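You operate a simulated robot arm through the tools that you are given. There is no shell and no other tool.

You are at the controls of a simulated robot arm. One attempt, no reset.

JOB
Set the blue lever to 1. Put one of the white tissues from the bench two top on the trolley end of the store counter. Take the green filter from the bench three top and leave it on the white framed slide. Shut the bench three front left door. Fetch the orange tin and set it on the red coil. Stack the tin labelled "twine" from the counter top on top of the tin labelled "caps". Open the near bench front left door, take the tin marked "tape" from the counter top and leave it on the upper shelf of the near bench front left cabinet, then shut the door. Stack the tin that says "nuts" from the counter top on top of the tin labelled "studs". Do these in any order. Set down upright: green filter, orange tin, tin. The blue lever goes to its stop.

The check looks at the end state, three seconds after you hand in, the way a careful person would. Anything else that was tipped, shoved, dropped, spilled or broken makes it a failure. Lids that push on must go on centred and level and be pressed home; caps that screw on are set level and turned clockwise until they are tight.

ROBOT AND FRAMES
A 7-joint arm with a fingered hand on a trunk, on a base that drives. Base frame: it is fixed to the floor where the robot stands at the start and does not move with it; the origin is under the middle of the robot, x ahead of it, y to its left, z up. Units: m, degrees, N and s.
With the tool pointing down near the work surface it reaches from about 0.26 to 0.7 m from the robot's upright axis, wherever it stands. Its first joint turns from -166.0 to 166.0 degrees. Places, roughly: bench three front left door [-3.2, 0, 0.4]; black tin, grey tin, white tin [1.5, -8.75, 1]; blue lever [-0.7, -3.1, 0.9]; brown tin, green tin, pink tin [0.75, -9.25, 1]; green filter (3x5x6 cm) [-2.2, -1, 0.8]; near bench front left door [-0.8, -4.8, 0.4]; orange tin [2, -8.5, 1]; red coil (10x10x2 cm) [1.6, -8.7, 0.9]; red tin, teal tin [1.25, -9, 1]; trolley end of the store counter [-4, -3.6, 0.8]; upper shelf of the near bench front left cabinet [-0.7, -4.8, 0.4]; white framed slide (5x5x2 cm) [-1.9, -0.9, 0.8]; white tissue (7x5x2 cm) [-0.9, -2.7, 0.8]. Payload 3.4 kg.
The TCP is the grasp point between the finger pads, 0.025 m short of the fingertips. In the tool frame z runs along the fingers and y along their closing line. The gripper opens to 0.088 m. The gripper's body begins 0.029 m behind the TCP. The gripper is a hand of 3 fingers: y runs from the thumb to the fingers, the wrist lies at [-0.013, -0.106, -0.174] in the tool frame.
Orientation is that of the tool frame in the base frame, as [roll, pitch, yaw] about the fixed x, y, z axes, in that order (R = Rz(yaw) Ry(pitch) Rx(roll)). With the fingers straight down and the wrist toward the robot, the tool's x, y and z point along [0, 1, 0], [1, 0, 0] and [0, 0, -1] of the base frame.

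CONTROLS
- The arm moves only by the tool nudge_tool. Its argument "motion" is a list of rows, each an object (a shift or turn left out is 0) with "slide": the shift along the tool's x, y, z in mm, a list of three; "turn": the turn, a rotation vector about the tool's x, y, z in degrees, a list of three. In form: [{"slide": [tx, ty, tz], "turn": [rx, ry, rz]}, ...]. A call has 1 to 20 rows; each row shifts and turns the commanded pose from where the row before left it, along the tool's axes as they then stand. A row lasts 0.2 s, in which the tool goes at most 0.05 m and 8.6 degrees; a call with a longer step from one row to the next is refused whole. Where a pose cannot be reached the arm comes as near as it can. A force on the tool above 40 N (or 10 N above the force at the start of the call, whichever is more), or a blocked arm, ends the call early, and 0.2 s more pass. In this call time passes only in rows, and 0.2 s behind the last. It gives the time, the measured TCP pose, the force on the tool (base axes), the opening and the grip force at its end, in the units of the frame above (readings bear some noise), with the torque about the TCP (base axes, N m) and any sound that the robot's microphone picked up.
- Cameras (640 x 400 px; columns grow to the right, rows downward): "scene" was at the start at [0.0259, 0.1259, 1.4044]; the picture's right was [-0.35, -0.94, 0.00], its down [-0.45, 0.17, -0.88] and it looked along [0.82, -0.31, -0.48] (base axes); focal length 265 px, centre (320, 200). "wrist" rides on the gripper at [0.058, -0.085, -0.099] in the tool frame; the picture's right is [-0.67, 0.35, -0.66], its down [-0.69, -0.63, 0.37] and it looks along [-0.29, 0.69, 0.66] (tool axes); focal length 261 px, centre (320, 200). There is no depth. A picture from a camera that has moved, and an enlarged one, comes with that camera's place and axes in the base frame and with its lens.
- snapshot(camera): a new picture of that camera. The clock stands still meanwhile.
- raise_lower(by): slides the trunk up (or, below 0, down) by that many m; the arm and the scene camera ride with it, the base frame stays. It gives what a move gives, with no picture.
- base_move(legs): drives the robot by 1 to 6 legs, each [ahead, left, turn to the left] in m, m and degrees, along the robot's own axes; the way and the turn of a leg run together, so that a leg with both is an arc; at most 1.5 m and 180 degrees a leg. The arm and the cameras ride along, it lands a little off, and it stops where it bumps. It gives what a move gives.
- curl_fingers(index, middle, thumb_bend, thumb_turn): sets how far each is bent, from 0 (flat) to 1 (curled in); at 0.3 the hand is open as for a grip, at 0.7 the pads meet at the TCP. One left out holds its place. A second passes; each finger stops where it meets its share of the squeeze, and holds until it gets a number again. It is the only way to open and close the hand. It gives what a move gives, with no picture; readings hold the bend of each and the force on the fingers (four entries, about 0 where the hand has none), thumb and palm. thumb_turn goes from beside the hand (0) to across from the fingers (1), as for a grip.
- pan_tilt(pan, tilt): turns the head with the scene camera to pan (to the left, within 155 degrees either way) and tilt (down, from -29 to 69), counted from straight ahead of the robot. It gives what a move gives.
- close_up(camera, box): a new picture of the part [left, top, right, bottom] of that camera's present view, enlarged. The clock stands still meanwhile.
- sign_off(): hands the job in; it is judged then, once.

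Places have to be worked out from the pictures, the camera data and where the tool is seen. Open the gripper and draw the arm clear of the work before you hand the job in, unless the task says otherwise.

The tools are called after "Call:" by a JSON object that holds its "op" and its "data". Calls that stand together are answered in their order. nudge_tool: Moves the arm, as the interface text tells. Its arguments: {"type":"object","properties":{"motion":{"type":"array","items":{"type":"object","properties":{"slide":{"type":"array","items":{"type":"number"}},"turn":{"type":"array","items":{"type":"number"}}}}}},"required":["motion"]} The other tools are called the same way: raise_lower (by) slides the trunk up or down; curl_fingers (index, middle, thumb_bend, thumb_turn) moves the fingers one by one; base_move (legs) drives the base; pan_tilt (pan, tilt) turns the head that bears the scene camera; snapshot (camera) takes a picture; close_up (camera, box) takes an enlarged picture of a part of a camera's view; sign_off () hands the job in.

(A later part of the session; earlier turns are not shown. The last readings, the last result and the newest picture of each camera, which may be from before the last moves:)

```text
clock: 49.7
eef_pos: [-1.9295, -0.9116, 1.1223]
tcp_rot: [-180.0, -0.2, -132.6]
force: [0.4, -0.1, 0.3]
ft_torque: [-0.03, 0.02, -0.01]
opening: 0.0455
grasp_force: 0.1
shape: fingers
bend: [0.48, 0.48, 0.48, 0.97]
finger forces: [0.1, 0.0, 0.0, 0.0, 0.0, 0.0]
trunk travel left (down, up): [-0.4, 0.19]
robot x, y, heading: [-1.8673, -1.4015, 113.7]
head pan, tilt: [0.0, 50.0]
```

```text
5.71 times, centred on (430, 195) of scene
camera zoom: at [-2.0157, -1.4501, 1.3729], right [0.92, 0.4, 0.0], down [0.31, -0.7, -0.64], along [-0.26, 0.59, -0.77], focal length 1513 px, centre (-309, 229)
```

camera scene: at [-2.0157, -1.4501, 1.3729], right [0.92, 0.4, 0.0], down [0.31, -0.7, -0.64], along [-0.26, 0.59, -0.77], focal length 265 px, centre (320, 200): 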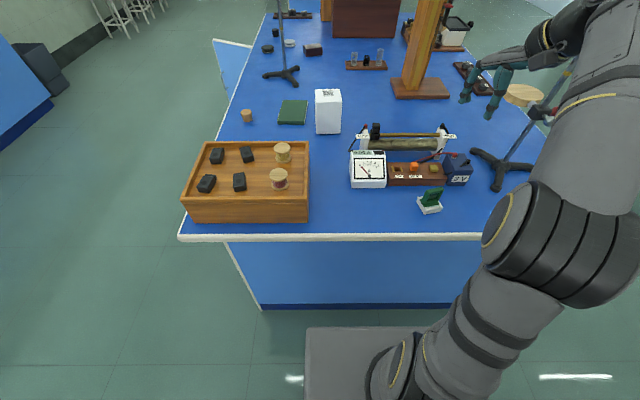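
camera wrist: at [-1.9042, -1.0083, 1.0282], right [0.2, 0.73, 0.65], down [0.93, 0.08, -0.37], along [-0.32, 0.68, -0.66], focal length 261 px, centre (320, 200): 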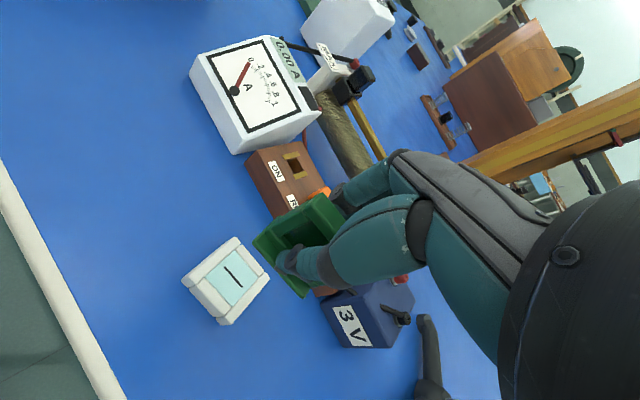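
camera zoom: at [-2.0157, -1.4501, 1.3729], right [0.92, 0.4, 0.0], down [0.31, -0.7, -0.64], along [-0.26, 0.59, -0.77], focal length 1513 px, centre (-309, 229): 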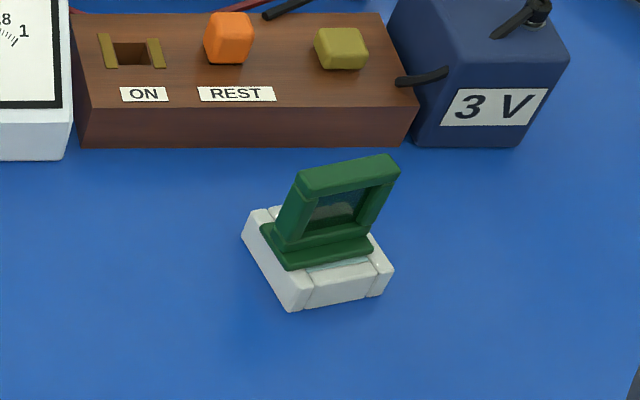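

Filter is upright on the slide. I can see bench three's open door sticking out on the far (west) side. I back off a little, drive west out of the gap, and look at it.

Call:
{"op": "base_move", "data": {"legs": [[-0.15, 0, 0], [0, 1.35, 0]]}}

Call:
{"op": "pan_tilt", "data": {"pan": -10, "tilt": 25}}

Call:
{"op": "snapshot", "data": {"camera": "scene"}}

```text
clock: 57.5
eef_pos: [-3.1113, -1.5925, 1.1223]
tcp_rot: [180.0, -0.2, -133.0]
force: [-0.5, 0.2, 0.3]
ft_torque: [-0.01, 0.02, 0.04]
opening: 0.0457
grasp_force: 0.1
shape: fingers
bend: [0.48, 0.48, 0.48, 0.97]
finger forces: [0.0, 0.1, 0.0, 0.0, 0.0, 0.1]
trunk travel left (down, up): [-0.4, 0.19]
robot x, y, heading: [-3.0499, -2.0867, 113.5]
head pan, tilt: [0.0, 50.0]
```

```text
clock: 58.4
eef_pos: [-3.1125, -1.593, 1.1224]
tcp_rot: [179.9, -0.2, -133.0]
force: [-0.6, 0.1, 0.2]
ft_torque: [-0.01, 0.02, -0.02]
opening: 0.0457
grasp_force: 0.0
shape: fingers
bend: [0.48, 0.48, 0.48, 0.97]
finger forces: [0.0, 0.0, 0.1, 0.0, 0.0, 0.0]
trunk travel left (down, up): [-0.4, 0.19]
robot x, y, heading: [-3.0519, -2.0844, 113.8]
head pan, tilt: [-10.0, 25.0]
```

```text
taken
camera scene: at [-3.192, -2.1116, 1.4103], right [0.97, 0.23, 0.0], down [0.1, -0.41, -0.91], along [-0.21, 0.88, -0.42], focal length 265 px, centre (320, 200)
```

scene: 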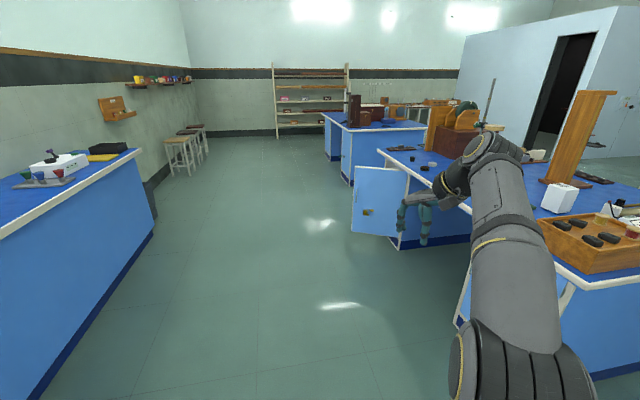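

Call:
{"op": "close_up", "data": {"camera": "scene", "box": [330, 130, 490, 270]}}

Call:
{"op": "base_move", "data": {"legs": [[1.1, 0.35, 0]]}}

Call:
{"op": "pan_tilt", "data": {"pan": -45, "tilt": 35}}

Call:
{"op": "snapshot", "data": {"camera": "scene"}}

```text
2.86 times, centred on (410, 200) of scene
camera zoom: at [-3.192, -2.1116, 1.4103], right [0.97, 0.23, 0.0], down [0.1, -0.41, -0.91], along [-0.21, 0.88, -0.42], focal length 757 px, centre (63, 200)
```

zoom: 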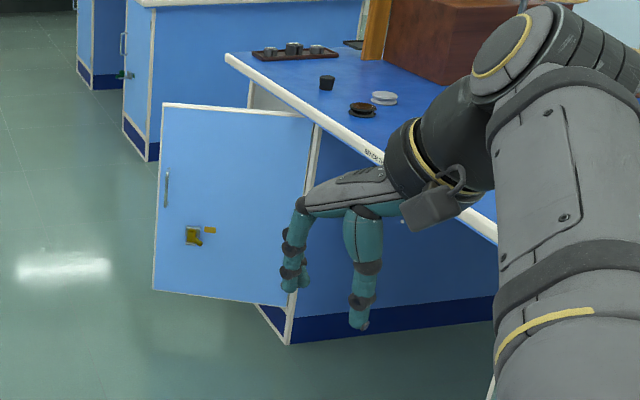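

```text
clock: 64.2
eef_pos: [-3.8848, -0.7308, 1.122]
tcp_rot: [180.0, -0.2, -132.0]
force: [0.0, -0.4, -0.5]
ft_torque: [-0.03, 0.04, -0.02]
opening: 0.0454
grasp_force: 0.1
shape: fingers
bend: [0.48, 0.48, 0.48, 0.97]
finger forces: [0.0, 0.0, 0.0, 0.0, 0.0, 0.0]
trunk travel left (down, up): [-0.4, 0.19]
robot x, y, heading: [-3.8147, -1.2189, 114.2]
head pan, tilt: [-10.0, 25.0]
```

```text
clock: 65.3
eef_pos: [-3.8827, -0.7305, 1.1215]
tcp_rot: [180.0, -0.3, -132.1]
force: [0.2, -0.2, -0.3]
ft_torque: [0.01, 0.02, 0.0]
opening: 0.0456
grasp_force: 0.2
shape: fingers
bend: [0.48, 0.48, 0.48, 0.97]
finger forces: [0.0, 0.1, 0.0, 0.1, 0.0, 0.0]
trunk travel left (down, up): [-0.4, 0.19]
robot x, y, heading: [-3.8173, -1.2178, 114.1]
head pan, tilt: [-45.0, 35.0]
```

```text
taken
camera scene: at [-3.9006, -1.2567, 1.3946], right [0.94, -0.35, 0.0], down [-0.2, -0.54, -0.82], along [0.29, 0.77, -0.57], focal length 265 px, centre (320, 200)
```

scene: 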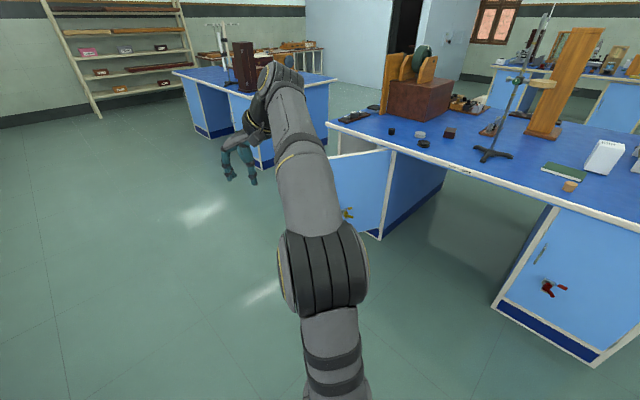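

The door is hinged at its south edge and stands open about 68°, handle and a brass latch on the outer face that faces me. I turn to face the bench front (heading ≈23.6°) and move level with it, keeping distance, then look at the latch.

Call:
{"op": "base_move", "data": {"legs": [[0, 0, -90.5], [0.15, 0.6, 0]]}}

Call:
{"op": "pan_tilt", "data": {"pan": 20, "tilt": 45}}

Call:
{"op": "snapshot", "data": {"camera": "scene"}}

Call:
{"op": "snapshot", "data": {"camera": "wrist"}}

```text
clock: 72.6
eef_pos: [-3.4232, -0.5477, 1.1232]
tcp_rot: [179.9, -0.2, 136.9]
force: [-0.1, 1.1, 0.1]
ft_torque: [-0.01, 0.0, 0.01]
opening: 0.0455
grasp_force: 0.1
shape: fingers
bend: [0.48, 0.48, 0.48, 0.97]
finger forces: [0.0, 0.0, 0.1, 0.0, 0.0, 0.1]
trunk travel left (down, up): [-0.4, 0.19]
robot x, y, heading: [-3.913, -0.6075, 23.3]
head pan, tilt: [-45.0, 35.0]
```

```text
clock: 74.0
eef_pos: [-3.4227, -0.5473, 1.1214]
tcp_rot: [180.0, -0.2, 136.9]
force: [-0.5, 0.5, -0.4]
ft_torque: [0.04, -0.02, -0.03]
opening: 0.0454
grasp_force: 0.2
shape: fingers
bend: [0.48, 0.48, 0.48, 0.97]
finger forces: [0.1, 0.0, 0.1, 0.0, 0.0, 0.0]
trunk travel left (down, up): [-0.4, 0.19]
robot x, y, heading: [-3.9112, -0.61, 23.1]
head pan, tilt: [20.0, 45.0]
```

```text
taken
camera scene: at [-3.9703, -0.4319, 1.3798], right [0.69, -0.73, 0.0], down [-0.51, -0.48, -0.71], along [0.52, 0.48, -0.71], focal length 265 px, centre (320, 200)
```

scene: 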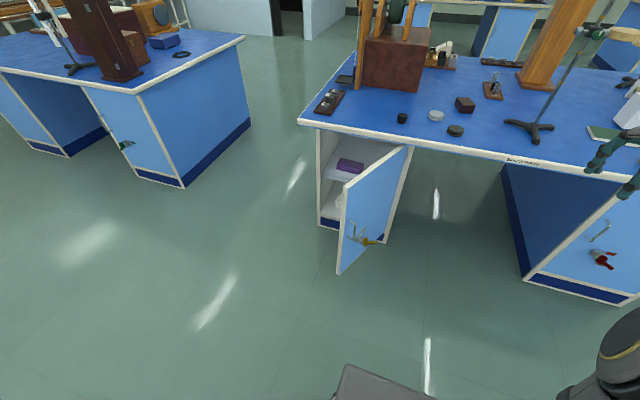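

```text
taken
camera wrist: at [-3.5239, -0.5705, 1.2221], right [0.73, -0.2, 0.65], down [0.07, -0.93, -0.37], along [0.68, 0.31, -0.66], focal length 261 px, centre (320, 200)
```

wrist: 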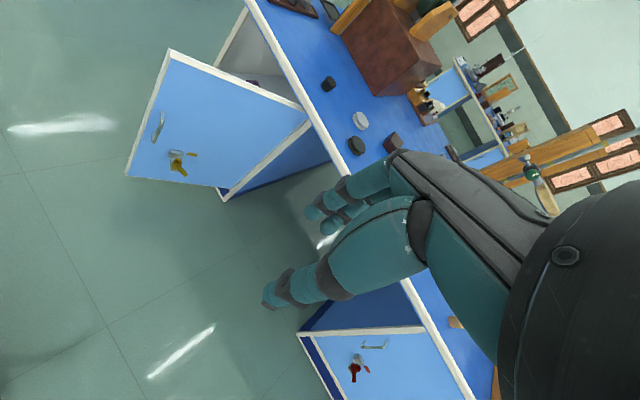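

Call:
{"op": "close_up", "data": {"camera": "scene", "box": [300, 110, 420, 280]}}

Call:
{"op": "close_up", "data": {"camera": "wrist", "box": [120, 50, 320, 210]}}

Call:
{"op": "close_up", "data": {"camera": "wrist", "box": [300, 320, 440, 400]}}

```text
2.35 times, centred on (360, 195) of scene
camera zoom: at [-3.9703, -0.4319, 1.3798], right [0.69, -0.73, 0.0], down [-0.51, -0.48, -0.71], along [0.52, 0.48, -0.71], focal length 623 px, centre (226, 212)
```

zoom: 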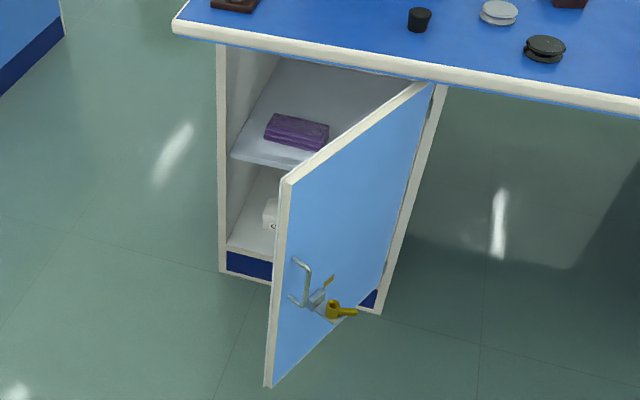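

```text
2.50 times, centred on (220, 130) of wrist
camera zoom: at [-3.5239, -0.5705, 1.2221], right [0.73, -0.2, 0.65], down [0.07, -0.93, -0.37], along [0.68, 0.31, -0.66], focal length 652 px, centre (570, 375)
```

zoom: 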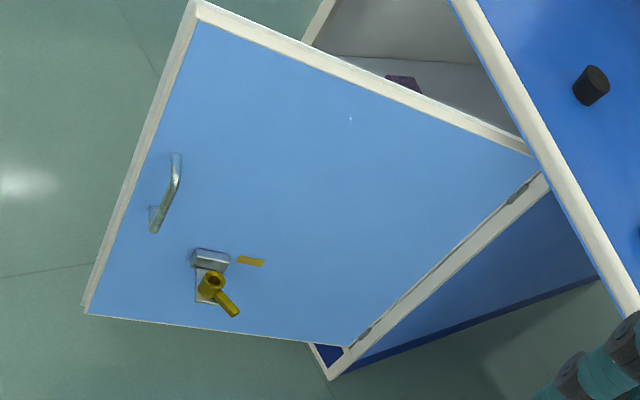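

```text
4.57 times, centred on (370, 360) of wrist
camera zoom: at [-3.5239, -0.5705, 1.2221], right [0.73, -0.2, 0.65], down [0.07, -0.93, -0.37], along [0.68, 0.31, -0.66], focal length 1192 px, centre (91, -531)
```

zoom: 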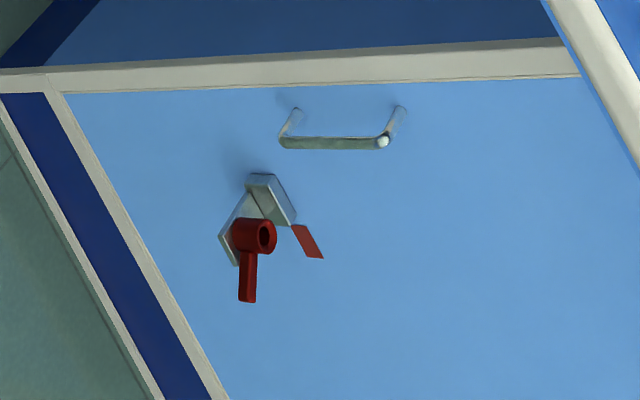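

The lock hardware here just rides on the door; it only needs pushing shut. I lower the trunk so the hand can push the door below the bench-top overhang.

Call:
{"op": "raise_lower", "data": {"by": -0.35}}

Call:
{"op": "snapshot", "data": {"camera": "scene"}}

```text
clock: 77.4
eef_pos: [-3.4221, -0.5474, 0.7725]
tcp_rot: [180.0, -0.2, 136.9]
force: [-0.4, 0.3, 0.6]
ft_torque: [-0.02, -0.02, 0.02]
opening: 0.0458
grasp_force: 0.1
shape: fingers
bend: [0.48, 0.48, 0.48, 0.97]
finger forces: [0.0, 0.0, 0.0, 0.0, 0.1, 0.0]
trunk travel left (down, up): [-0.05, 0.54]
robot x, y, heading: [-3.9123, -0.6086, 23.4]
head pan, tilt: [20.0, 45.0]
```

```text
taken
camera scene: at [-3.9703, -0.4318, 1.0298], right [0.69, -0.73, 0.0], down [-0.51, -0.48, -0.71], along [0.51, 0.48, -0.71], focal length 265 px, centre (320, 200)
```

scene: 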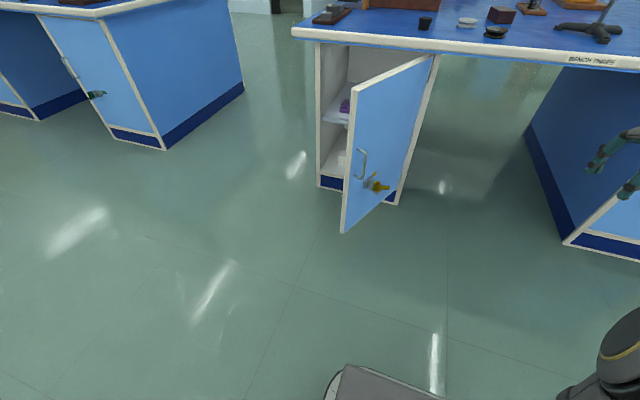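

Now I square the tool with my heading, tilt the fingers forward by about 60°, and pinch the fingers together to make a compact pusher.

Call:
{"op": "nudge_tool", "data": {"motion": [{"turn": [0, 0, 7.83]}, {"turn": [0, 0, 7.83]}, {"turn": [0, 0, 7.83]}, {"turn": [-7.5, 0, 0]}, {"turn": [-7.5, 0, 0]}, {"turn": [-7.5, 0, 0]}, {"turn": [-7.5, 0, 0]}, {"turn": [-7.5, 0, 0]}, {"turn": [-7.5, 0, 0]}, {"turn": [-7.5, 0, 0]}, {"turn": [-7.5, 0, 0]}]}}

Call:
{"op": "curl_fingers", "data": {"index": 0.7, "middle": 0.7, "thumb_bend": 0.7}}

Call:
{"op": "pan_tilt", "data": {"pan": -5, "tilt": 40}}

Call:
{"op": "snapshot", "data": {"camera": "scene"}}

```text
clock: 79.8
eef_pos: [-3.4225, -0.5469, 0.7715]
tcp_rot: [120.0, -0.2, 113.6]
force: [0.5, -0.6, 0.0]
ft_torque: [0.01, 0.02, 0.01]
opening: 0.0454
grasp_force: 0.1
shape: fingers
bend: [0.48, 0.48, 0.48, 0.97]
finger forces: [0.0, 0.0, 0.0, 0.1, 0.1, 0.0]
trunk travel left (down, up): [-0.05, 0.54]
robot x, y, heading: [-3.9139, -0.6082, 23.4]
head pan, tilt: [20.0, 45.0]
```

```text
clock: 80.8
eef_pos: [-3.4247, -0.5475, 0.7721]
tcp_rot: [120.0, -0.1, 113.5]
force: [-0.5, 0.0, 0.3]
ft_torque: [-0.03, -0.01, -0.01]
opening: 0.0003
grasp_force: 0.0
shape: fingers
bend: [0.7, 0.7, 0.7, 0.97]
finger forces: [0.0, 0.1, 0.1, 0.0, 0.0, 0.0]
trunk travel left (down, up): [-0.05, 0.54]
robot x, y, heading: [-3.9119, -0.6085, 23.2]
head pan, tilt: [20.0, 45.0]
```

```text
clock: 81.7
eef_pos: [-3.424, -0.5471, 0.773]
tcp_rot: [120.1, -0.2, 113.5]
force: [0.6, -0.4, 0.1]
ft_torque: [-0.02, -0.02, -0.01]
opening: 0.0
grasp_force: 0.0
shape: fingers
bend: [0.7, 0.7, 0.7, 0.97]
finger forces: [0.0, 0.0, 0.1, 0.1, 0.0, 0.1]
trunk travel left (down, up): [-0.05, 0.54]
robot x, y, heading: [-3.9132, -0.6095, 23.3]
head pan, tilt: [-5.0, 40.0]
```

```text
taken
camera scene: at [-3.9489, -0.4608, 1.037], right [0.31, -0.95, 0.0], down [-0.61, -0.2, -0.77], along [0.73, 0.24, -0.64], focal length 265 px, centre (320, 200)
```

scene: 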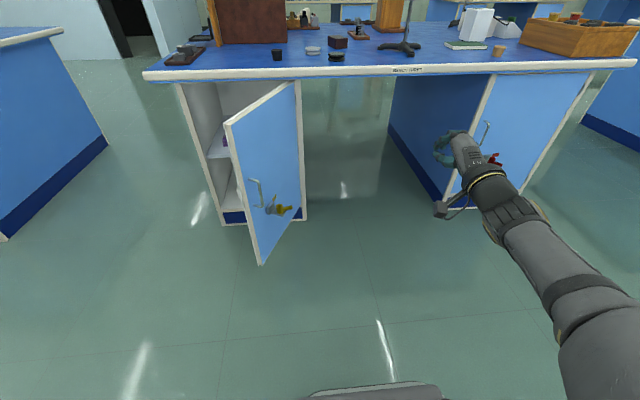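

The arm posed well. I lower the hand to z≈0.60 and then drive the base closer so the hand sits just south of the door.

Call:
{"op": "nudge_tool", "data": {"motion": [{"slide": [0, -36.8, 21.25]}, {"slide": [0, -36.8, 21.25]}, {"slide": [0, -36.8, 21.25]}, {"slide": [0, -36.8, 21.25]}]}}

Call:
{"op": "base_move", "data": {"legs": [[0.28, 0.1, 0]]}}

Call:
{"op": "pan_tilt", "data": {"pan": -10, "tilt": 45}}

Call:
{"op": "snapshot", "data": {"camera": "scene"}}

Call:
{"op": "snapshot", "data": {"camera": "wrist"}}

```text
clock: 82.7
eef_pos: [-3.4232, -0.5477, 0.6013]
tcp_rot: [120.0, -0.2, 113.5]
force: [0.9, -0.3, 0.1]
ft_torque: [-0.01, 0.01, -0.01]
opening: 0.0001
grasp_force: 0.1
shape: fingers
bend: [0.7, 0.7, 0.7, 0.97]
finger forces: [0.2, 0.0, 0.0, 0.0, 0.0, 0.0]
trunk travel left (down, up): [-0.05, 0.54]
robot x, y, heading: [-3.9115, -0.6064, 23.3]
head pan, tilt: [-5.0, 40.0]
```

```text
clock: 84.7
eef_pos: [-3.2064, -0.3459, 0.6014]
tcp_rot: [120.1, -0.2, 113.5]
force: [-0.2, -0.4, -0.3]
ft_torque: [-0.01, 0.02, -0.01]
opening: 0.0
grasp_force: 0.1
shape: fingers
bend: [0.7, 0.7, 0.7, 0.97]
finger forces: [0.1, 0.0, 0.1, 0.0, 0.0, 0.1]
trunk travel left (down, up): [-0.05, 0.54]
robot x, y, heading: [-3.6975, -0.4059, 23.3]
head pan, tilt: [-5.0, 40.0]
```

```text
clock: 85.3
eef_pos: [-3.207, -0.3458, 0.6022]
tcp_rot: [120.0, -0.1, 113.4]
force: [0.8, 0.2, 0.2]
ft_torque: [0.02, 0.01, -0.01]
opening: 0.0
grasp_force: 0.0
shape: fingers
bend: [0.7, 0.7, 0.7, 0.97]
finger forces: [0.1, 0.0, 0.0, 0.1, 0.0, 0.0]
trunk travel left (down, up): [-0.05, 0.54]
robot x, y, heading: [-3.6969, -0.4089, 23.3]
head pan, tilt: [-10.0, 45.0]
```

```text
taken
camera scene: at [-3.7334, -0.2665, 1.0298], right [0.23, -0.97, 0.0], down [-0.69, -0.16, -0.71], along [0.69, 0.16, -0.71], focal length 265 px, centre (320, 200)
```

scene: 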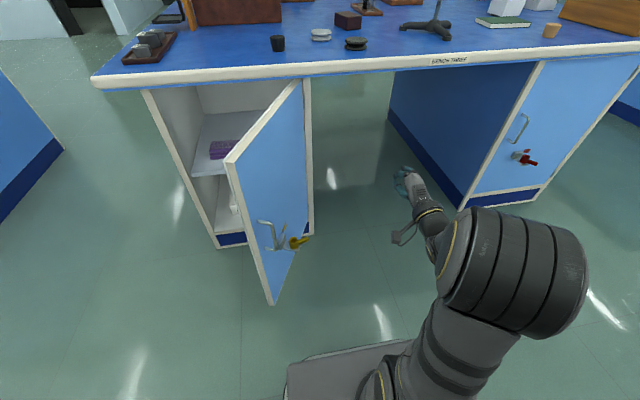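

```text
taken
camera wrist: at [-3.3486, -0.3438, 0.579], right [-0.09, -0.77, 0.63], down [0.27, -0.63, -0.73], along [0.96, 0.1, 0.27], focal length 261 px, centre (320, 200)
```

wrist: 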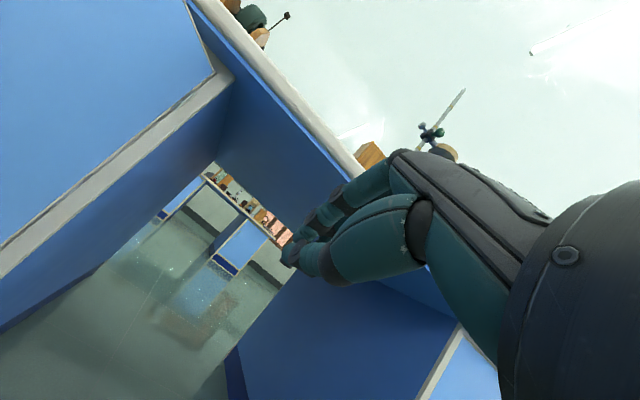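

Hinge is near (-2.965,-0.04), and the hand is ready just south of the door. I sweep left to meet the door's outer face near its free end and follow the closing arc part way.

Call:
{"op": "nudge_tool", "data": {"motion": [{"slide": [37.1, 2.9, 4.9]}, {"slide": [37.1, 2.9, 4.9]}, {"slide": [37.1, 2.9, 4.9]}, {"slide": [37.1, 2.9, 4.9]}, {"slide": [37.1, 2.9, 4.9]}, {"slide": [37.1, 2.9, 4.9]}, {"slide": [37.1, 2.9, 4.9]}]}}

Call:
{"op": "snapshot", "data": {"camera": "scene"}}

```text
clock: 87.0
eef_pos: [-3.2292, -0.2555, 0.6025]
tcp_rot: [120.1, -0.1, 113.3]
force: [0.0, -1.3, -0.6]
ft_torque: [0.02, 0.03, 0.02]
opening: 0.0
grasp_force: 0.1
shape: fingers
bend: [0.7, 0.7, 0.7, 0.97]
finger forces: [0.1, 0.0, 0.1, 0.1, 0.1, 0.1]
out of reach, approached as far as the arm can: row 3, 4, 5, 6, 7
trunk travel left (down, up): [-0.05, 0.54]
robot x, y, heading: [-3.6955, -0.4084, 23.4]
head pan, tilt: [-10.0, 45.0]
```

```text
taken
camera scene: at [-3.7334, -0.2666, 1.0298], right [0.23, -0.97, 0.0], down [-0.69, -0.16, -0.71], along [0.69, 0.16, -0.71], focal length 265 px, centre (320, 200)
```

scene: 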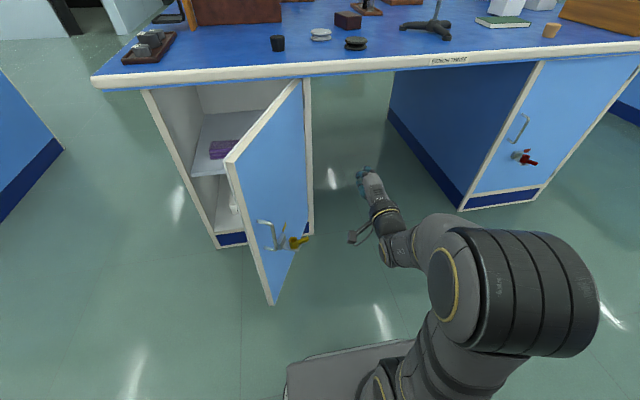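

The arm's leftward reach runs out in this pose, so I'll use the base to sweep the hand into the door instead, in small legs.

Call:
{"op": "base_move", "data": {"legs": [[0.03, 0.18, 0]]}}

Call:
{"op": "snapshot", "data": {"camera": "scene"}}

```text
clock: 88.5
eef_pos: [-3.2716, -0.0783, 0.6014]
tcp_rot: [120.2, -0.1, 113.4]
force: [0.3, -0.6, 0.3]
ft_torque: [0.01, 0.04, 0.0]
opening: 0.0001
grasp_force: 0.1
shape: fingers
bend: [0.7, 0.7, 0.7, 0.97]
finger forces: [0.0, 0.0, 0.0, 0.1, 0.0, 0.1]
trunk travel left (down, up): [-0.05, 0.54]
robot x, y, heading: [-3.7406, -0.2316, 23.5]
head pan, tilt: [-10.0, 45.0]
```

```text
taken
camera scene: at [-3.7765, -0.0905, 1.0298], right [0.23, -0.97, 0.0], down [-0.69, -0.16, -0.71], along [0.69, 0.16, -0.71], focal length 265 px, centre (320, 200)
```

scene: 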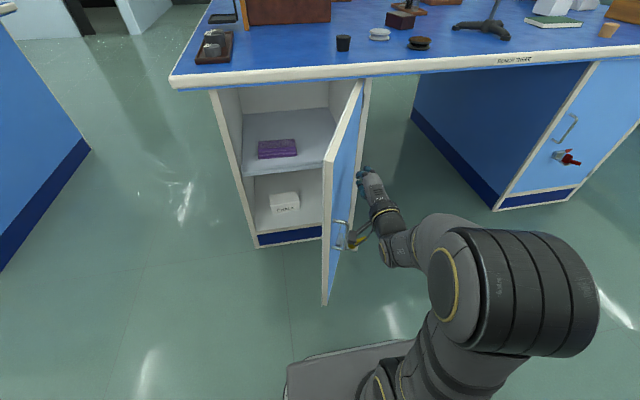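

The hand is just about at the door face. Continue along the closing arc with small base legs.

Call:
{"op": "base_move", "data": {"legs": [[0.0, 0.06, 0], [0.045, 0.07, 0]]}}

Call:
{"op": "snapshot", "data": {"camera": "scene"}}

```text
clock: 90.1
eef_pos: [-3.2823, 0.0583, 0.6015]
tcp_rot: [120.2, -0.2, 113.5]
force: [-0.8, -0.5, 1.2]
ft_torque: [0.02, -0.04, 0.03]
opening: 0.0003
grasp_force: 0.1
shape: fingers
bend: [0.7, 0.7, 0.7, 0.97]
finger forces: [0.1, 0.0, 0.0, 0.0, 0.1, 0.1]
trunk travel left (down, up): [-0.05, 0.54]
robot x, y, heading: [-3.7495, -0.0907, 23.1]
head pan, tilt: [-10.0, 45.0]
```

```text
taken
camera scene: at [-3.7869, 0.0462, 1.0298], right [0.23, -0.97, 0.0], down [-0.69, -0.16, -0.71], along [0.69, 0.16, -0.71], focal length 265 px, centre (320, 200)
```

scene: 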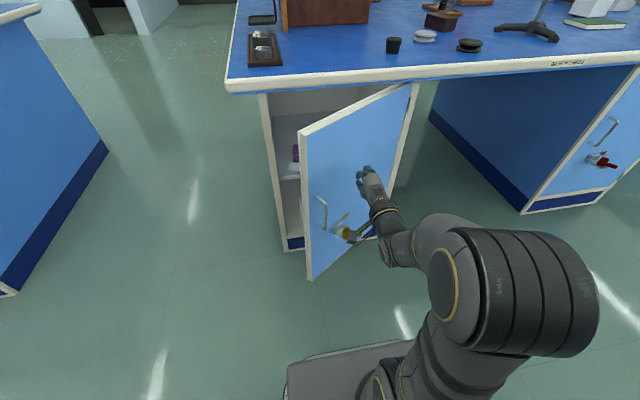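

The door is swinging with the push, about 35° left. Continue.

Call:
{"op": "base_move", "data": {"legs": [[0.063, 0.06, 0], [0.077, 0.04, 0]]}}

Call:
{"op": "snapshot", "data": {"camera": "scene"}}

```text
clock: 91.9
eef_pos: [-3.1916, 0.2049, 0.6028]
tcp_rot: [120.1, -0.2, 113.4]
force: [0.1, -0.2, -0.3]
ft_torque: [0.0, 0.04, 0.01]
opening: 0.0001
grasp_force: 0.2
shape: fingers
bend: [0.7, 0.7, 0.7, 0.97]
finger forces: [0.1, 0.0, 0.1, 0.0, 0.1, 0.0]
trunk travel left (down, up): [-0.05, 0.54]
robot x, y, heading: [-3.6603, 0.0567, 23.0]
head pan, tilt: [-10.0, 45.0]
```

```text
taken
camera scene: at [-3.6968, 0.194, 1.0298], right [0.23, -0.97, 0.0], down [-0.69, -0.16, -0.71], along [0.69, 0.16, -0.71], focal length 265 px, centre (320, 200)
```

scene: 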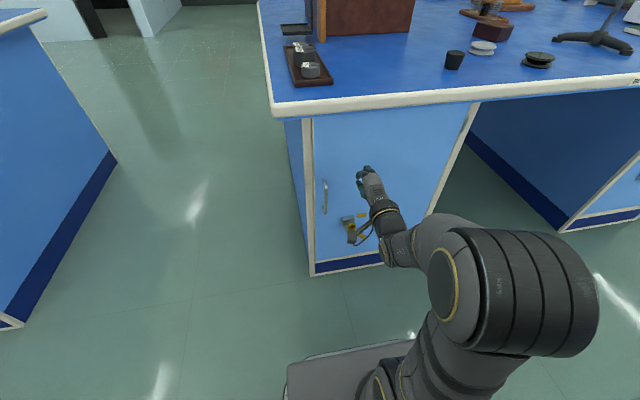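

The door looks shut. I press it gently with the fingertips to make sure it is home, watching the force.

Call:
{"op": "nudge_tool", "data": {"motion": [{"slide": [0, 10, 17.3]}, {"slide": [0, 10, 17.3]}, {"slide": [0, 7.5, 13]}]}}

Call:
{"op": "close_up", "data": {"camera": "scene", "box": [260, 80, 500, 290]}}

```text
clock: 92.7
eef_pos: [-3.1425, 0.2186, 0.6005]
tcp_rot: [120.1, -0.1, 113.8]
force: [-0.2, -0.1, -0.5]
ft_torque: [0.01, 0.0, 0.01]
opening: 0.0001
grasp_force: 0.1
shape: fingers
bend: [0.7, 0.7, 0.7, 0.97]
finger forces: [0.1, 0.0, 0.1, 0.0, 0.0, 0.1]
out of reach, approached as far as the arm can: row 1, 2, 3
trunk travel left (down, up): [-0.05, 0.54]
robot x, y, heading: [-3.6588, 0.0516, 23.2]
head pan, tilt: [-10.0, 45.0]
```

```text
1.90 times, centred on (380, 185) of scene
camera zoom: at [-3.6968, 0.194, 1.0298], right [0.23, -0.97, 0.0], down [-0.69, -0.16, -0.71], along [0.69, 0.16, -0.71], focal length 504 px, centre (206, 229)
```

zoom: 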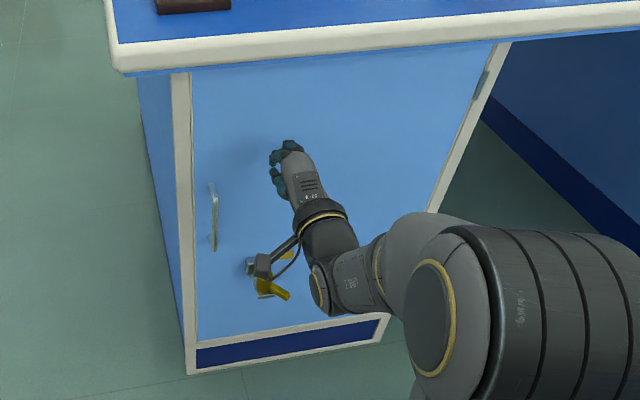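

Call:
{"op": "base_move", "data": {"legs": [[0.03, 0, 0]]}}

Call:
{"op": "close_up", "data": {"camera": "scene", "box": [260, 80, 500, 290]}}

```text
clock: 93.5
eef_pos: [-3.117, 0.2306, 0.6019]
tcp_rot: [119.9, -0.2, 113.9]
force: [-19.5, -7.4, 6.3]
ft_torque: [0.04, -0.12, -0.1]
opening: 0.0
grasp_force: 11.5
shape: fingers
bend: [0.71, 0.71, 0.68, 0.97]
finger forces: [10.6, 12.1, 0.0, 0.0, 0.0, 0.0]
trunk travel left (down, up): [-0.05, 0.54]
robot x, y, heading: [-3.6316, 0.0678, 23.3]
head pan, tilt: [-10.0, 45.0]
```

```text
1.90 times, centred on (380, 185) of scene
camera zoom: at [-3.6709, 0.2052, 1.0299], right [0.23, -0.97, 0.0], down [-0.69, -0.16, -0.71], along [0.69, 0.16, -0.71], focal length 504 px, centre (206, 229)
```

zoom: 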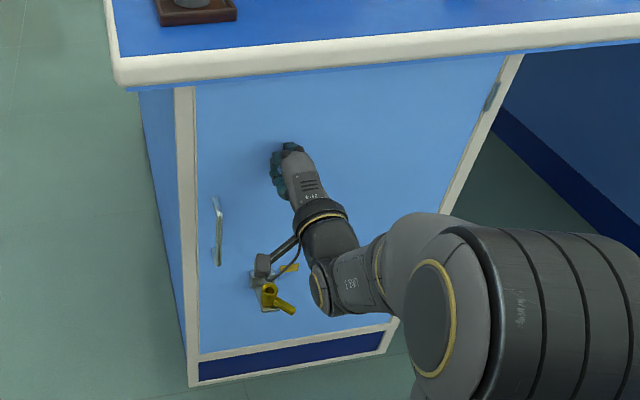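

Door is shut (20 N reaction against the closed panel). I back away, raise the trunk and look at the closed door again.

Call:
{"op": "base_move", "data": {"legs": [[-0.5, 0, 0]]}}

Call:
{"op": "raise_lower", "data": {"by": 0.35}}

Call:
{"op": "pan_tilt", "data": {"pan": 0, "tilt": 40}}

Call:
{"op": "snapshot", "data": {"camera": "scene"}}

```text
clock: 96.5
eef_pos: [-3.5745, 0.0348, 0.6013]
tcp_rot: [120.2, -0.2, 114.0]
force: [1.2, -1.6, -1.3]
ft_torque: [-0.01, -0.02, 0.01]
opening: 0.0002
grasp_force: 0.1
shape: fingers
bend: [0.7, 0.7, 0.7, 0.97]
finger forces: [0.0, 0.1, 0.0, 0.0, 0.0, 0.0]
trunk travel left (down, up): [-0.05, 0.54]
robot x, y, heading: [-4.0905, -0.1308, 23.1]
head pan, tilt: [-10.0, 45.0]
```

```text
clock: 99.9
eef_pos: [-3.574, 0.034, 0.9517]
tcp_rot: [120.1, -0.1, 114.0]
force: [1.1, 0.8, -0.3]
ft_torque: [0.01, -0.01, 0.01]
opening: 0.0
grasp_force: 0.1
shape: fingers
bend: [0.7, 0.7, 0.7, 0.97]
finger forces: [0.0, 0.1, 0.1, 0.1, 0.0, 0.0]
trunk travel left (down, up): [-0.4, 0.19]
robot x, y, heading: [-4.0879, -0.1316, 23.1]
head pan, tilt: [-10.0, 45.0]
```

```text
clock: 100.6
eef_pos: [-3.5748, 0.0346, 0.9509]
tcp_rot: [120.1, -0.2, 114.1]
force: [0.0, -0.3, -0.3]
ft_torque: [0.02, 0.0, 0.02]
opening: 0.0
grasp_force: 0.1
shape: fingers
bend: [0.7, 0.7, 0.7, 0.97]
finger forces: [0.0, 0.1, 0.0, 0.0, 0.1, 0.0]
trunk travel left (down, up): [-0.4, 0.19]
robot x, y, heading: [-4.0885, -0.1295, 23.4]
head pan, tilt: [0.0, 40.0]
```

```text
taken
camera scene: at [-4.1284, 0.0238, 1.387], right [0.4, -0.92, 0.0], down [-0.59, -0.25, -0.77], along [0.7, 0.3, -0.64], focal length 265 px, centre (320, 200)
```

scene: 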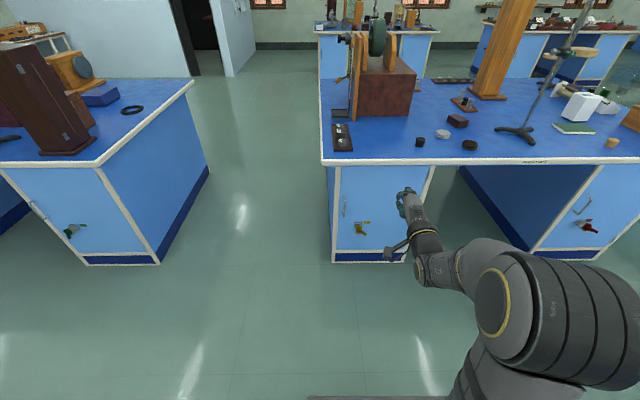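

The door is flush. I return the tool to pointing down and raise it for travelling.

Call:
{"op": "nudge_tool", "data": {"motion": [{"turn": [7.5, 0, 0]}, {"turn": [7.5, 0, 0]}, {"turn": [7.5, 0, 0]}, {"turn": [7.5, 0, 0]}, {"turn": [7.5, 0, 0]}, {"turn": [7.5, 0, 0]}, {"turn": [7.5, 0, 0]}, {"turn": [7.5, 0, 0]}, {"slide": [0, -25, -40]}, {"slide": [0, -25, -40]}, {"slide": [0, -25, -40]}, {"slide": [0, -25, -40]}, {"slide": [0, -25, -40]}]}}

Call:
{"op": "curl_fingers", "data": {"index": 0.3, "middle": 0.3, "thumb_bend": 0.3}}

Call:
{"op": "pan_tilt", "data": {"pan": -90, "tilt": 25}}

Call:
{"op": "snapshot", "data": {"camera": "scene"}}

```text
clock: 103.4
eef_pos: [-3.7043, -0.0233, 1.1418]
tcp_rot: [174.8, -1.0, 115.5]
force: [-0.5, -0.4, 0.0]
ft_torque: [0.02, 0.0, 0.03]
opening: 0.0001
grasp_force: 0.0
shape: fingers
bend: [0.7, 0.7, 0.7, 0.97]
finger forces: [0.1, 0.0, 0.0, 0.1, 0.1, 0.0]
out of reach, approached as far as the arm can: row 6
trunk travel left (down, up): [-0.4, 0.19]
robot x, y, heading: [-4.0872, -0.1316, 23.2]
head pan, tilt: [0.0, 40.0]
```

```text
clock: 104.4
eef_pos: [-3.7031, -0.0228, 1.141]
tcp_rot: [174.8, -0.9, 115.4]
force: [0.4, 0.9, 0.4]
ft_torque: [0.02, 0.01, 0.02]
opening: 0.0844
grasp_force: 0.1
shape: fingers
bend: [0.3, 0.3, 0.3, 0.97]
finger forces: [0.0, 0.0, 0.0, 0.0, 0.1, 0.0]
trunk travel left (down, up): [-0.4, 0.19]
robot x, y, heading: [-4.087, -0.1333, 23.3]
head pan, tilt: [0.0, 40.0]
```

```text
clock: 106.0
eef_pos: [-3.7036, -0.0231, 1.1396]
tcp_rot: [174.9, -1.0, 115.5]
force: [-0.2, -0.5, -0.4]
ft_torque: [0.01, 0.01, 0.02]
opening: 0.0845
grasp_force: 0.1
shape: fingers
bend: [0.3, 0.3, 0.3, 0.97]
finger forces: [0.1, 0.1, 0.0, 0.0, 0.0, 0.0]
trunk travel left (down, up): [-0.4, 0.19]
robot x, y, heading: [-4.0896, -0.1293, 23.5]
head pan, tilt: [-90.0, 25.0]
```

```text
taken
camera scene: at [-4.1699, -0.0944, 1.4104], right [-0.92, -0.4, 0.0], down [-0.17, 0.39, -0.91], along [0.36, -0.83, -0.42], focal length 265 px, centre (320, 200)
```

scene: 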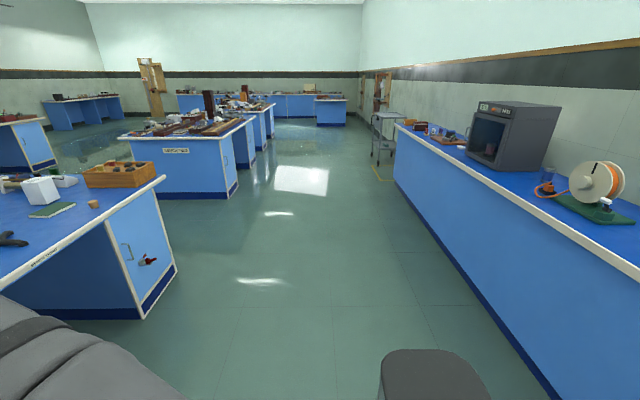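

Bench row and far counter are visible to the south. I drive south down the west aisle, east through the gap, and turn to face bench two's east side.

Call:
{"op": "base_move", "data": {"legs": [[0, -1.2, 0], [0, -1.12, 0], [1.3, 0, 0], [1.4, 0, 0], [0, 0, 180]]}}

Call:
{"op": "pan_tilt", "data": {"pan": 30, "tilt": 30}}

Call:
{"op": "snapshot", "data": {"camera": "scene"}}

```text
clock: 137.6
eef_pos: [-1.0783, -1.3138, 1.14]
tcp_rot: [174.8, -1.0, -61.8]
force: [0.4, -1.1, -0.1]
ft_torque: [0.02, 0.03, -0.01]
opening: 0.0845
grasp_force: 0.1
shape: fingers
bend: [0.3, 0.3, 0.3, 0.97]
finger forces: [0.0, 0.0, 0.0, 0.1, 0.0, 0.0]
trunk travel left (down, up): [-0.4, 0.19]
robot x, y, heading: [-0.6981, -1.1878, -154.0]
head pan, tilt: [-90.0, 25.0]
```

```text
clock: 139.6
eef_pos: [-1.0778, -1.3126, 1.1401]
tcp_rot: [174.7, -1.0, -61.8]
force: [0.1, -0.4, 0.3]
ft_torque: [-0.01, 0.0, -0.01]
opening: 0.0846
grasp_force: 0.1
shape: fingers
bend: [0.3, 0.3, 0.3, 0.97]
finger forces: [0.0, 0.0, 0.0, 0.0, 0.0, 0.0]
trunk travel left (down, up): [-0.4, 0.19]
robot x, y, heading: [-0.6984, -1.1891, -154.0]
head pan, tilt: [30.0, 30.0]
```

```text
taken
camera scene: at [-0.6241, -1.3791, 1.4024], right [-0.83, 0.56, 0.0], down [0.28, 0.41, -0.87], along [-0.49, -0.72, -0.5], focal length 265 px, centre (320, 200)
```

scene: 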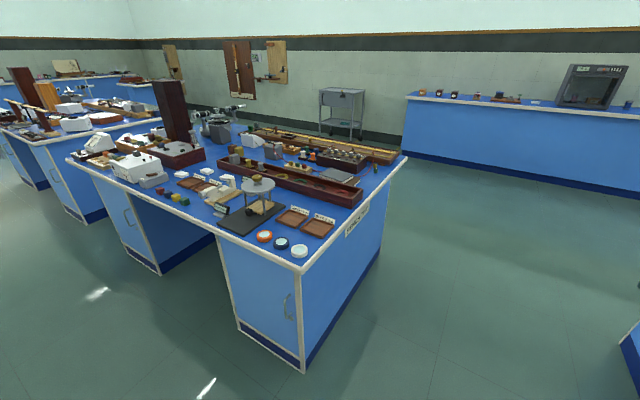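

I drive along bench two's east side to stand opposite the tissues.

Call:
{"op": "base_move", "data": {"legs": [[0.05, 1.32, 0], [0, 0, -2.4]]}}

Call:
{"op": "pan_tilt", "data": {"pan": 0, "tilt": 40}}

Call:
{"op": "snapshot", "data": {"camera": "scene"}}

Call:
{"op": "snapshot", "data": {"camera": "wrist"}}

```text
clock: 146.6
eef_pos: [-0.5465, -2.5046, 1.1398]
tcp_rot: [174.7, -0.9, -63.9]
force: [-0.5, 0.2, -0.1]
ft_torque: [0.01, 0.0, -0.01]
opening: 0.0845
grasp_force: 0.1
shape: fingers
bend: [0.3, 0.3, 0.3, 0.97]
finger forces: [0.0, 0.1, 0.0, 0.1, 0.1, 0.0]
trunk travel left (down, up): [-0.4, 0.19]
robot x, y, heading: [-0.1616, -2.3938, -156.0]
head pan, tilt: [30.0, 30.0]
```

```text
clock: 147.6
eef_pos: [-0.5471, -2.5047, 1.1402]
tcp_rot: [174.8, -0.9, -64.0]
force: [-0.4, 0.4, 0.4]
ft_torque: [0.0, -0.01, 0.0]
opening: 0.0843
grasp_force: 0.1
shape: fingers
bend: [0.3, 0.3, 0.3, 0.97]
finger forces: [0.1, 0.0, 0.1, 0.0, 0.0, 0.0]
trunk travel left (down, up): [-0.4, 0.19]
robot x, y, heading: [-0.1639, -2.3923, -155.6]
head pan, tilt: [0.0, 40.0]
```

```text
taken
camera scene: at [-0.1195, -2.5473, 1.3871], right [-0.41, 0.91, 0.0], down [0.59, 0.26, -0.77], along [-0.7, -0.31, -0.64], focal length 265 px, centre (320, 200)
```

scene: 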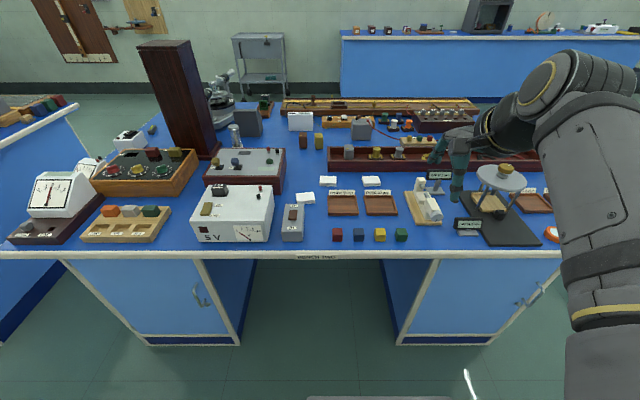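

```text
taken
camera wrist: at [-0.4391, -2.5146, 1.2334], right [-0.56, 0.49, 0.67], down [0.23, 0.87, -0.43], along [-0.8, -0.08, -0.6], focal length 261 px, centre (320, 200)
```

wrist: 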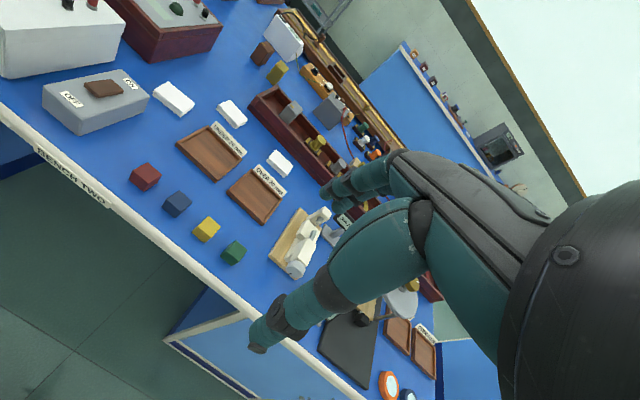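

Call:
{"op": "close_up", "data": {"camera": "scene", "box": [270, 160, 450, 260]}}

Call:
{"op": "close_up", "data": {"camera": "scene", "box": [0, 90, 320, 260]}}

Call:
{"op": "close_up", "data": {"camera": "wrist", "box": [120, 60, 340, 280]}}

```text
3.56 times, centred on (360, 210) of scene
camera zoom: at [-0.1195, -2.5473, 1.3871], right [-0.41, 0.91, 0.0], down [0.59, 0.26, -0.77], along [-0.7, -0.31, -0.64], focal length 942 px, centre (178, 164)
```

zoom: 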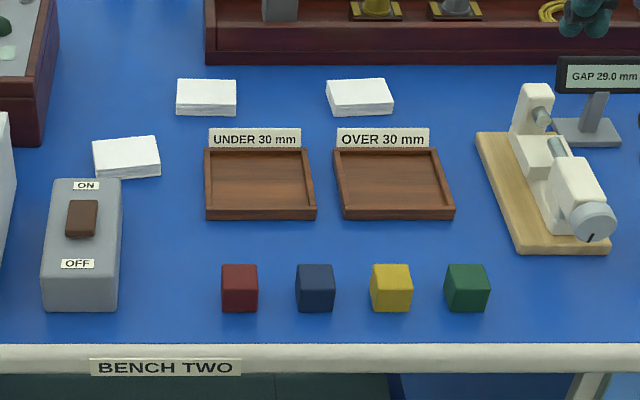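

```text
2.00 times, centred on (160, 175) of scene
camera zoom: at [-0.1195, -2.5473, 1.3871], right [-0.41, 0.91, 0.0], down [0.59, 0.26, -0.77], along [-0.7, -0.31, -0.64], focal length 530 px, centre (640, 250)
```

zoom: 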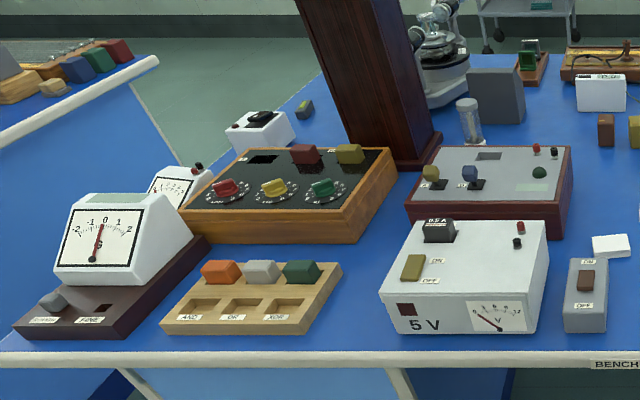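

```text
1.82 times, centred on (230, 170) of wrist
camera zoom: at [-0.4391, -2.5146, 1.2334], right [-0.56, 0.49, 0.67], down [0.23, 0.87, -0.43], along [-0.8, -0.08, -0.6], focal length 474 px, centre (484, 254)
```

zoom: 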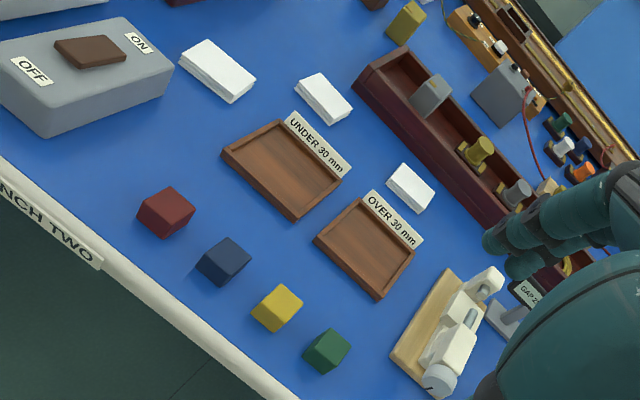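

Call:
{"op": "close_up", "data": {"camera": "scene", "box": [195, 140, 295, 210]}}

```text
5.71 times, centred on (245, 175) of scene
camera zoom: at [-0.1195, -2.5473, 1.3871], right [-0.41, 0.91, 0.0], down [0.59, 0.26, -0.77], along [-0.7, -0.31, -0.64], focal length 1513 px, centre (749, 343)
```

zoom: 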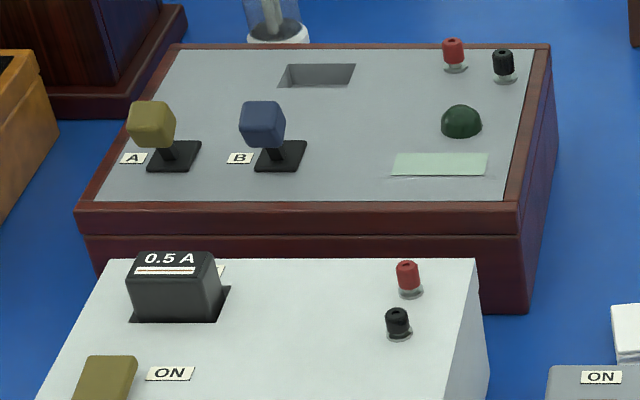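

The blue lever is toggle "B" on the grey-topped box, leaning back now; I need a closer look at its marks. I move the base left and closer to it.

Call:
{"op": "base_move", "data": {"legs": [[0.0, 0.42, 0], [0.16, 0, 0]]}}

Call:
{"op": "pan_tilt", "data": {"pan": 0, "tilt": 50}}

Call:
{"op": "snapshot", "data": {"camera": "scene"}}

Call:
{"op": "snapshot", "data": {"camera": "wrist"}}

```text
clock: 151.2
eef_pos: [-0.5199, -2.958, 1.1409]
tcp_rot: [174.8, -1.1, -63.9]
force: [0.2, -0.4, 0.1]
ft_torque: [0.0, 0.0, 0.0]
opening: 0.0842
grasp_force: 0.1
shape: fingers
bend: [0.3, 0.3, 0.3, 0.97]
finger forces: [0.0, 0.0, 0.0, 0.0, 0.0, 0.0]
trunk travel left (down, up): [-0.4, 0.19]
robot x, y, heading: [-0.1354, -2.8427, -156.1]
head pan, tilt: [0.0, 40.0]
```

```text
clock: 151.9
eef_pos: [-0.5207, -2.958, 1.1416]
tcp_rot: [174.9, -1.0, -63.9]
force: [0.5, 0.1, 0.1]
ft_torque: [0.01, 0.01, -0.02]
opening: 0.0843
grasp_force: 0.1
shape: fingers
bend: [0.3, 0.3, 0.3, 0.97]
finger forces: [0.0, 0.0, 0.1, 0.1, 0.0, 0.0]
trunk travel left (down, up): [-0.4, 0.19]
robot x, y, heading: [-0.1338, -2.8458, -156.2]
head pan, tilt: [0.0, 50.0]
```

```text
taken
camera scene: at [-0.0858, -2.9964, 1.3729], right [-0.41, 0.91, 0.0], down [0.7, 0.31, -0.64], along [-0.59, -0.26, -0.77], focal length 265 px, centre (320, 200)
```

scene: 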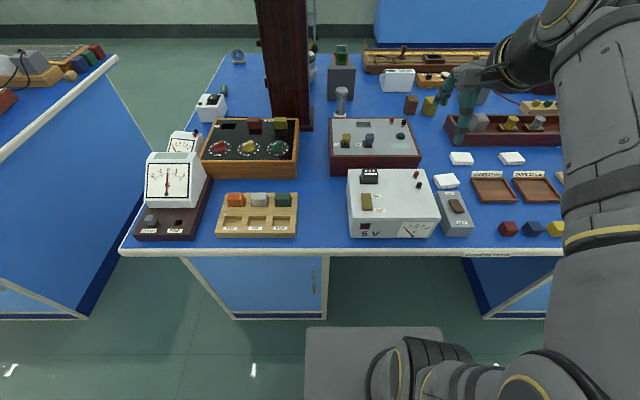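

```text
taken
camera wrist: at [-0.4128, -2.9674, 1.2334], right [-0.56, 0.48, 0.67], down [0.23, 0.87, -0.43], along [-0.8, -0.09, -0.6], focal length 261 px, centre (320, 200)
```

wrist: 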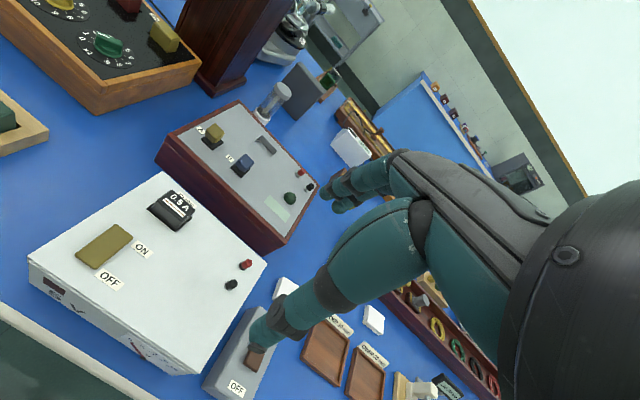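

Call:
{"op": "close_up", "data": {"camera": "wrist", "box": [180, 100, 320, 220]}}

Call:
{"op": "close_up", "data": {"camera": "scene", "box": [320, 110, 430, 180]}}

```text
3.33 times, centred on (250, 160) of wrist
camera zoom: at [-0.4128, -2.9674, 1.2334], right [-0.56, 0.48, 0.67], down [0.23, 0.87, -0.43], along [-0.8, -0.09, -0.6], focal length 869 px, centre (553, 333)
```

zoom: 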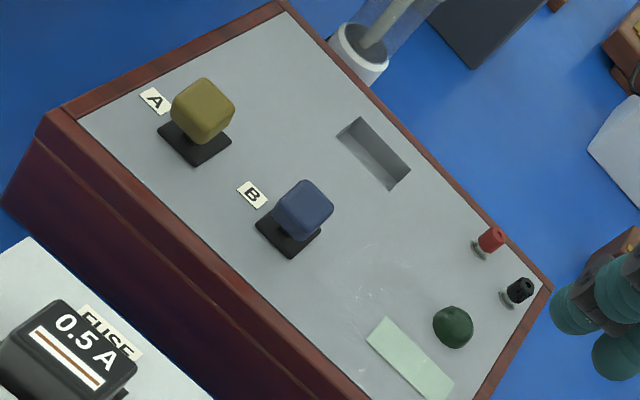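

```text
5.71 times, centred on (375, 145) of scene
camera zoom: at [-0.0858, -2.9964, 1.3729], right [-0.41, 0.91, 0.0], down [0.7, 0.31, -0.64], along [-0.59, -0.26, -0.77], focal length 1513 px, centre (6, 514)
```

zoom: 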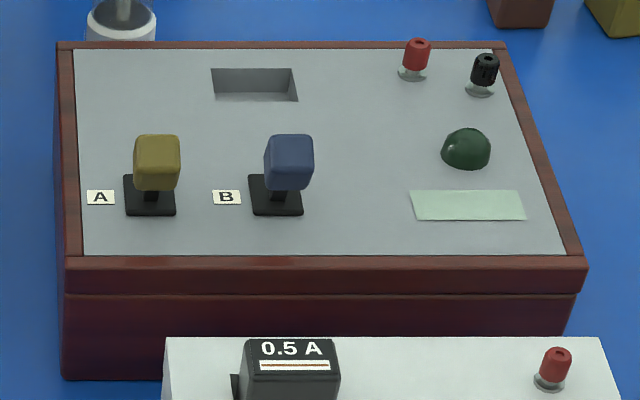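

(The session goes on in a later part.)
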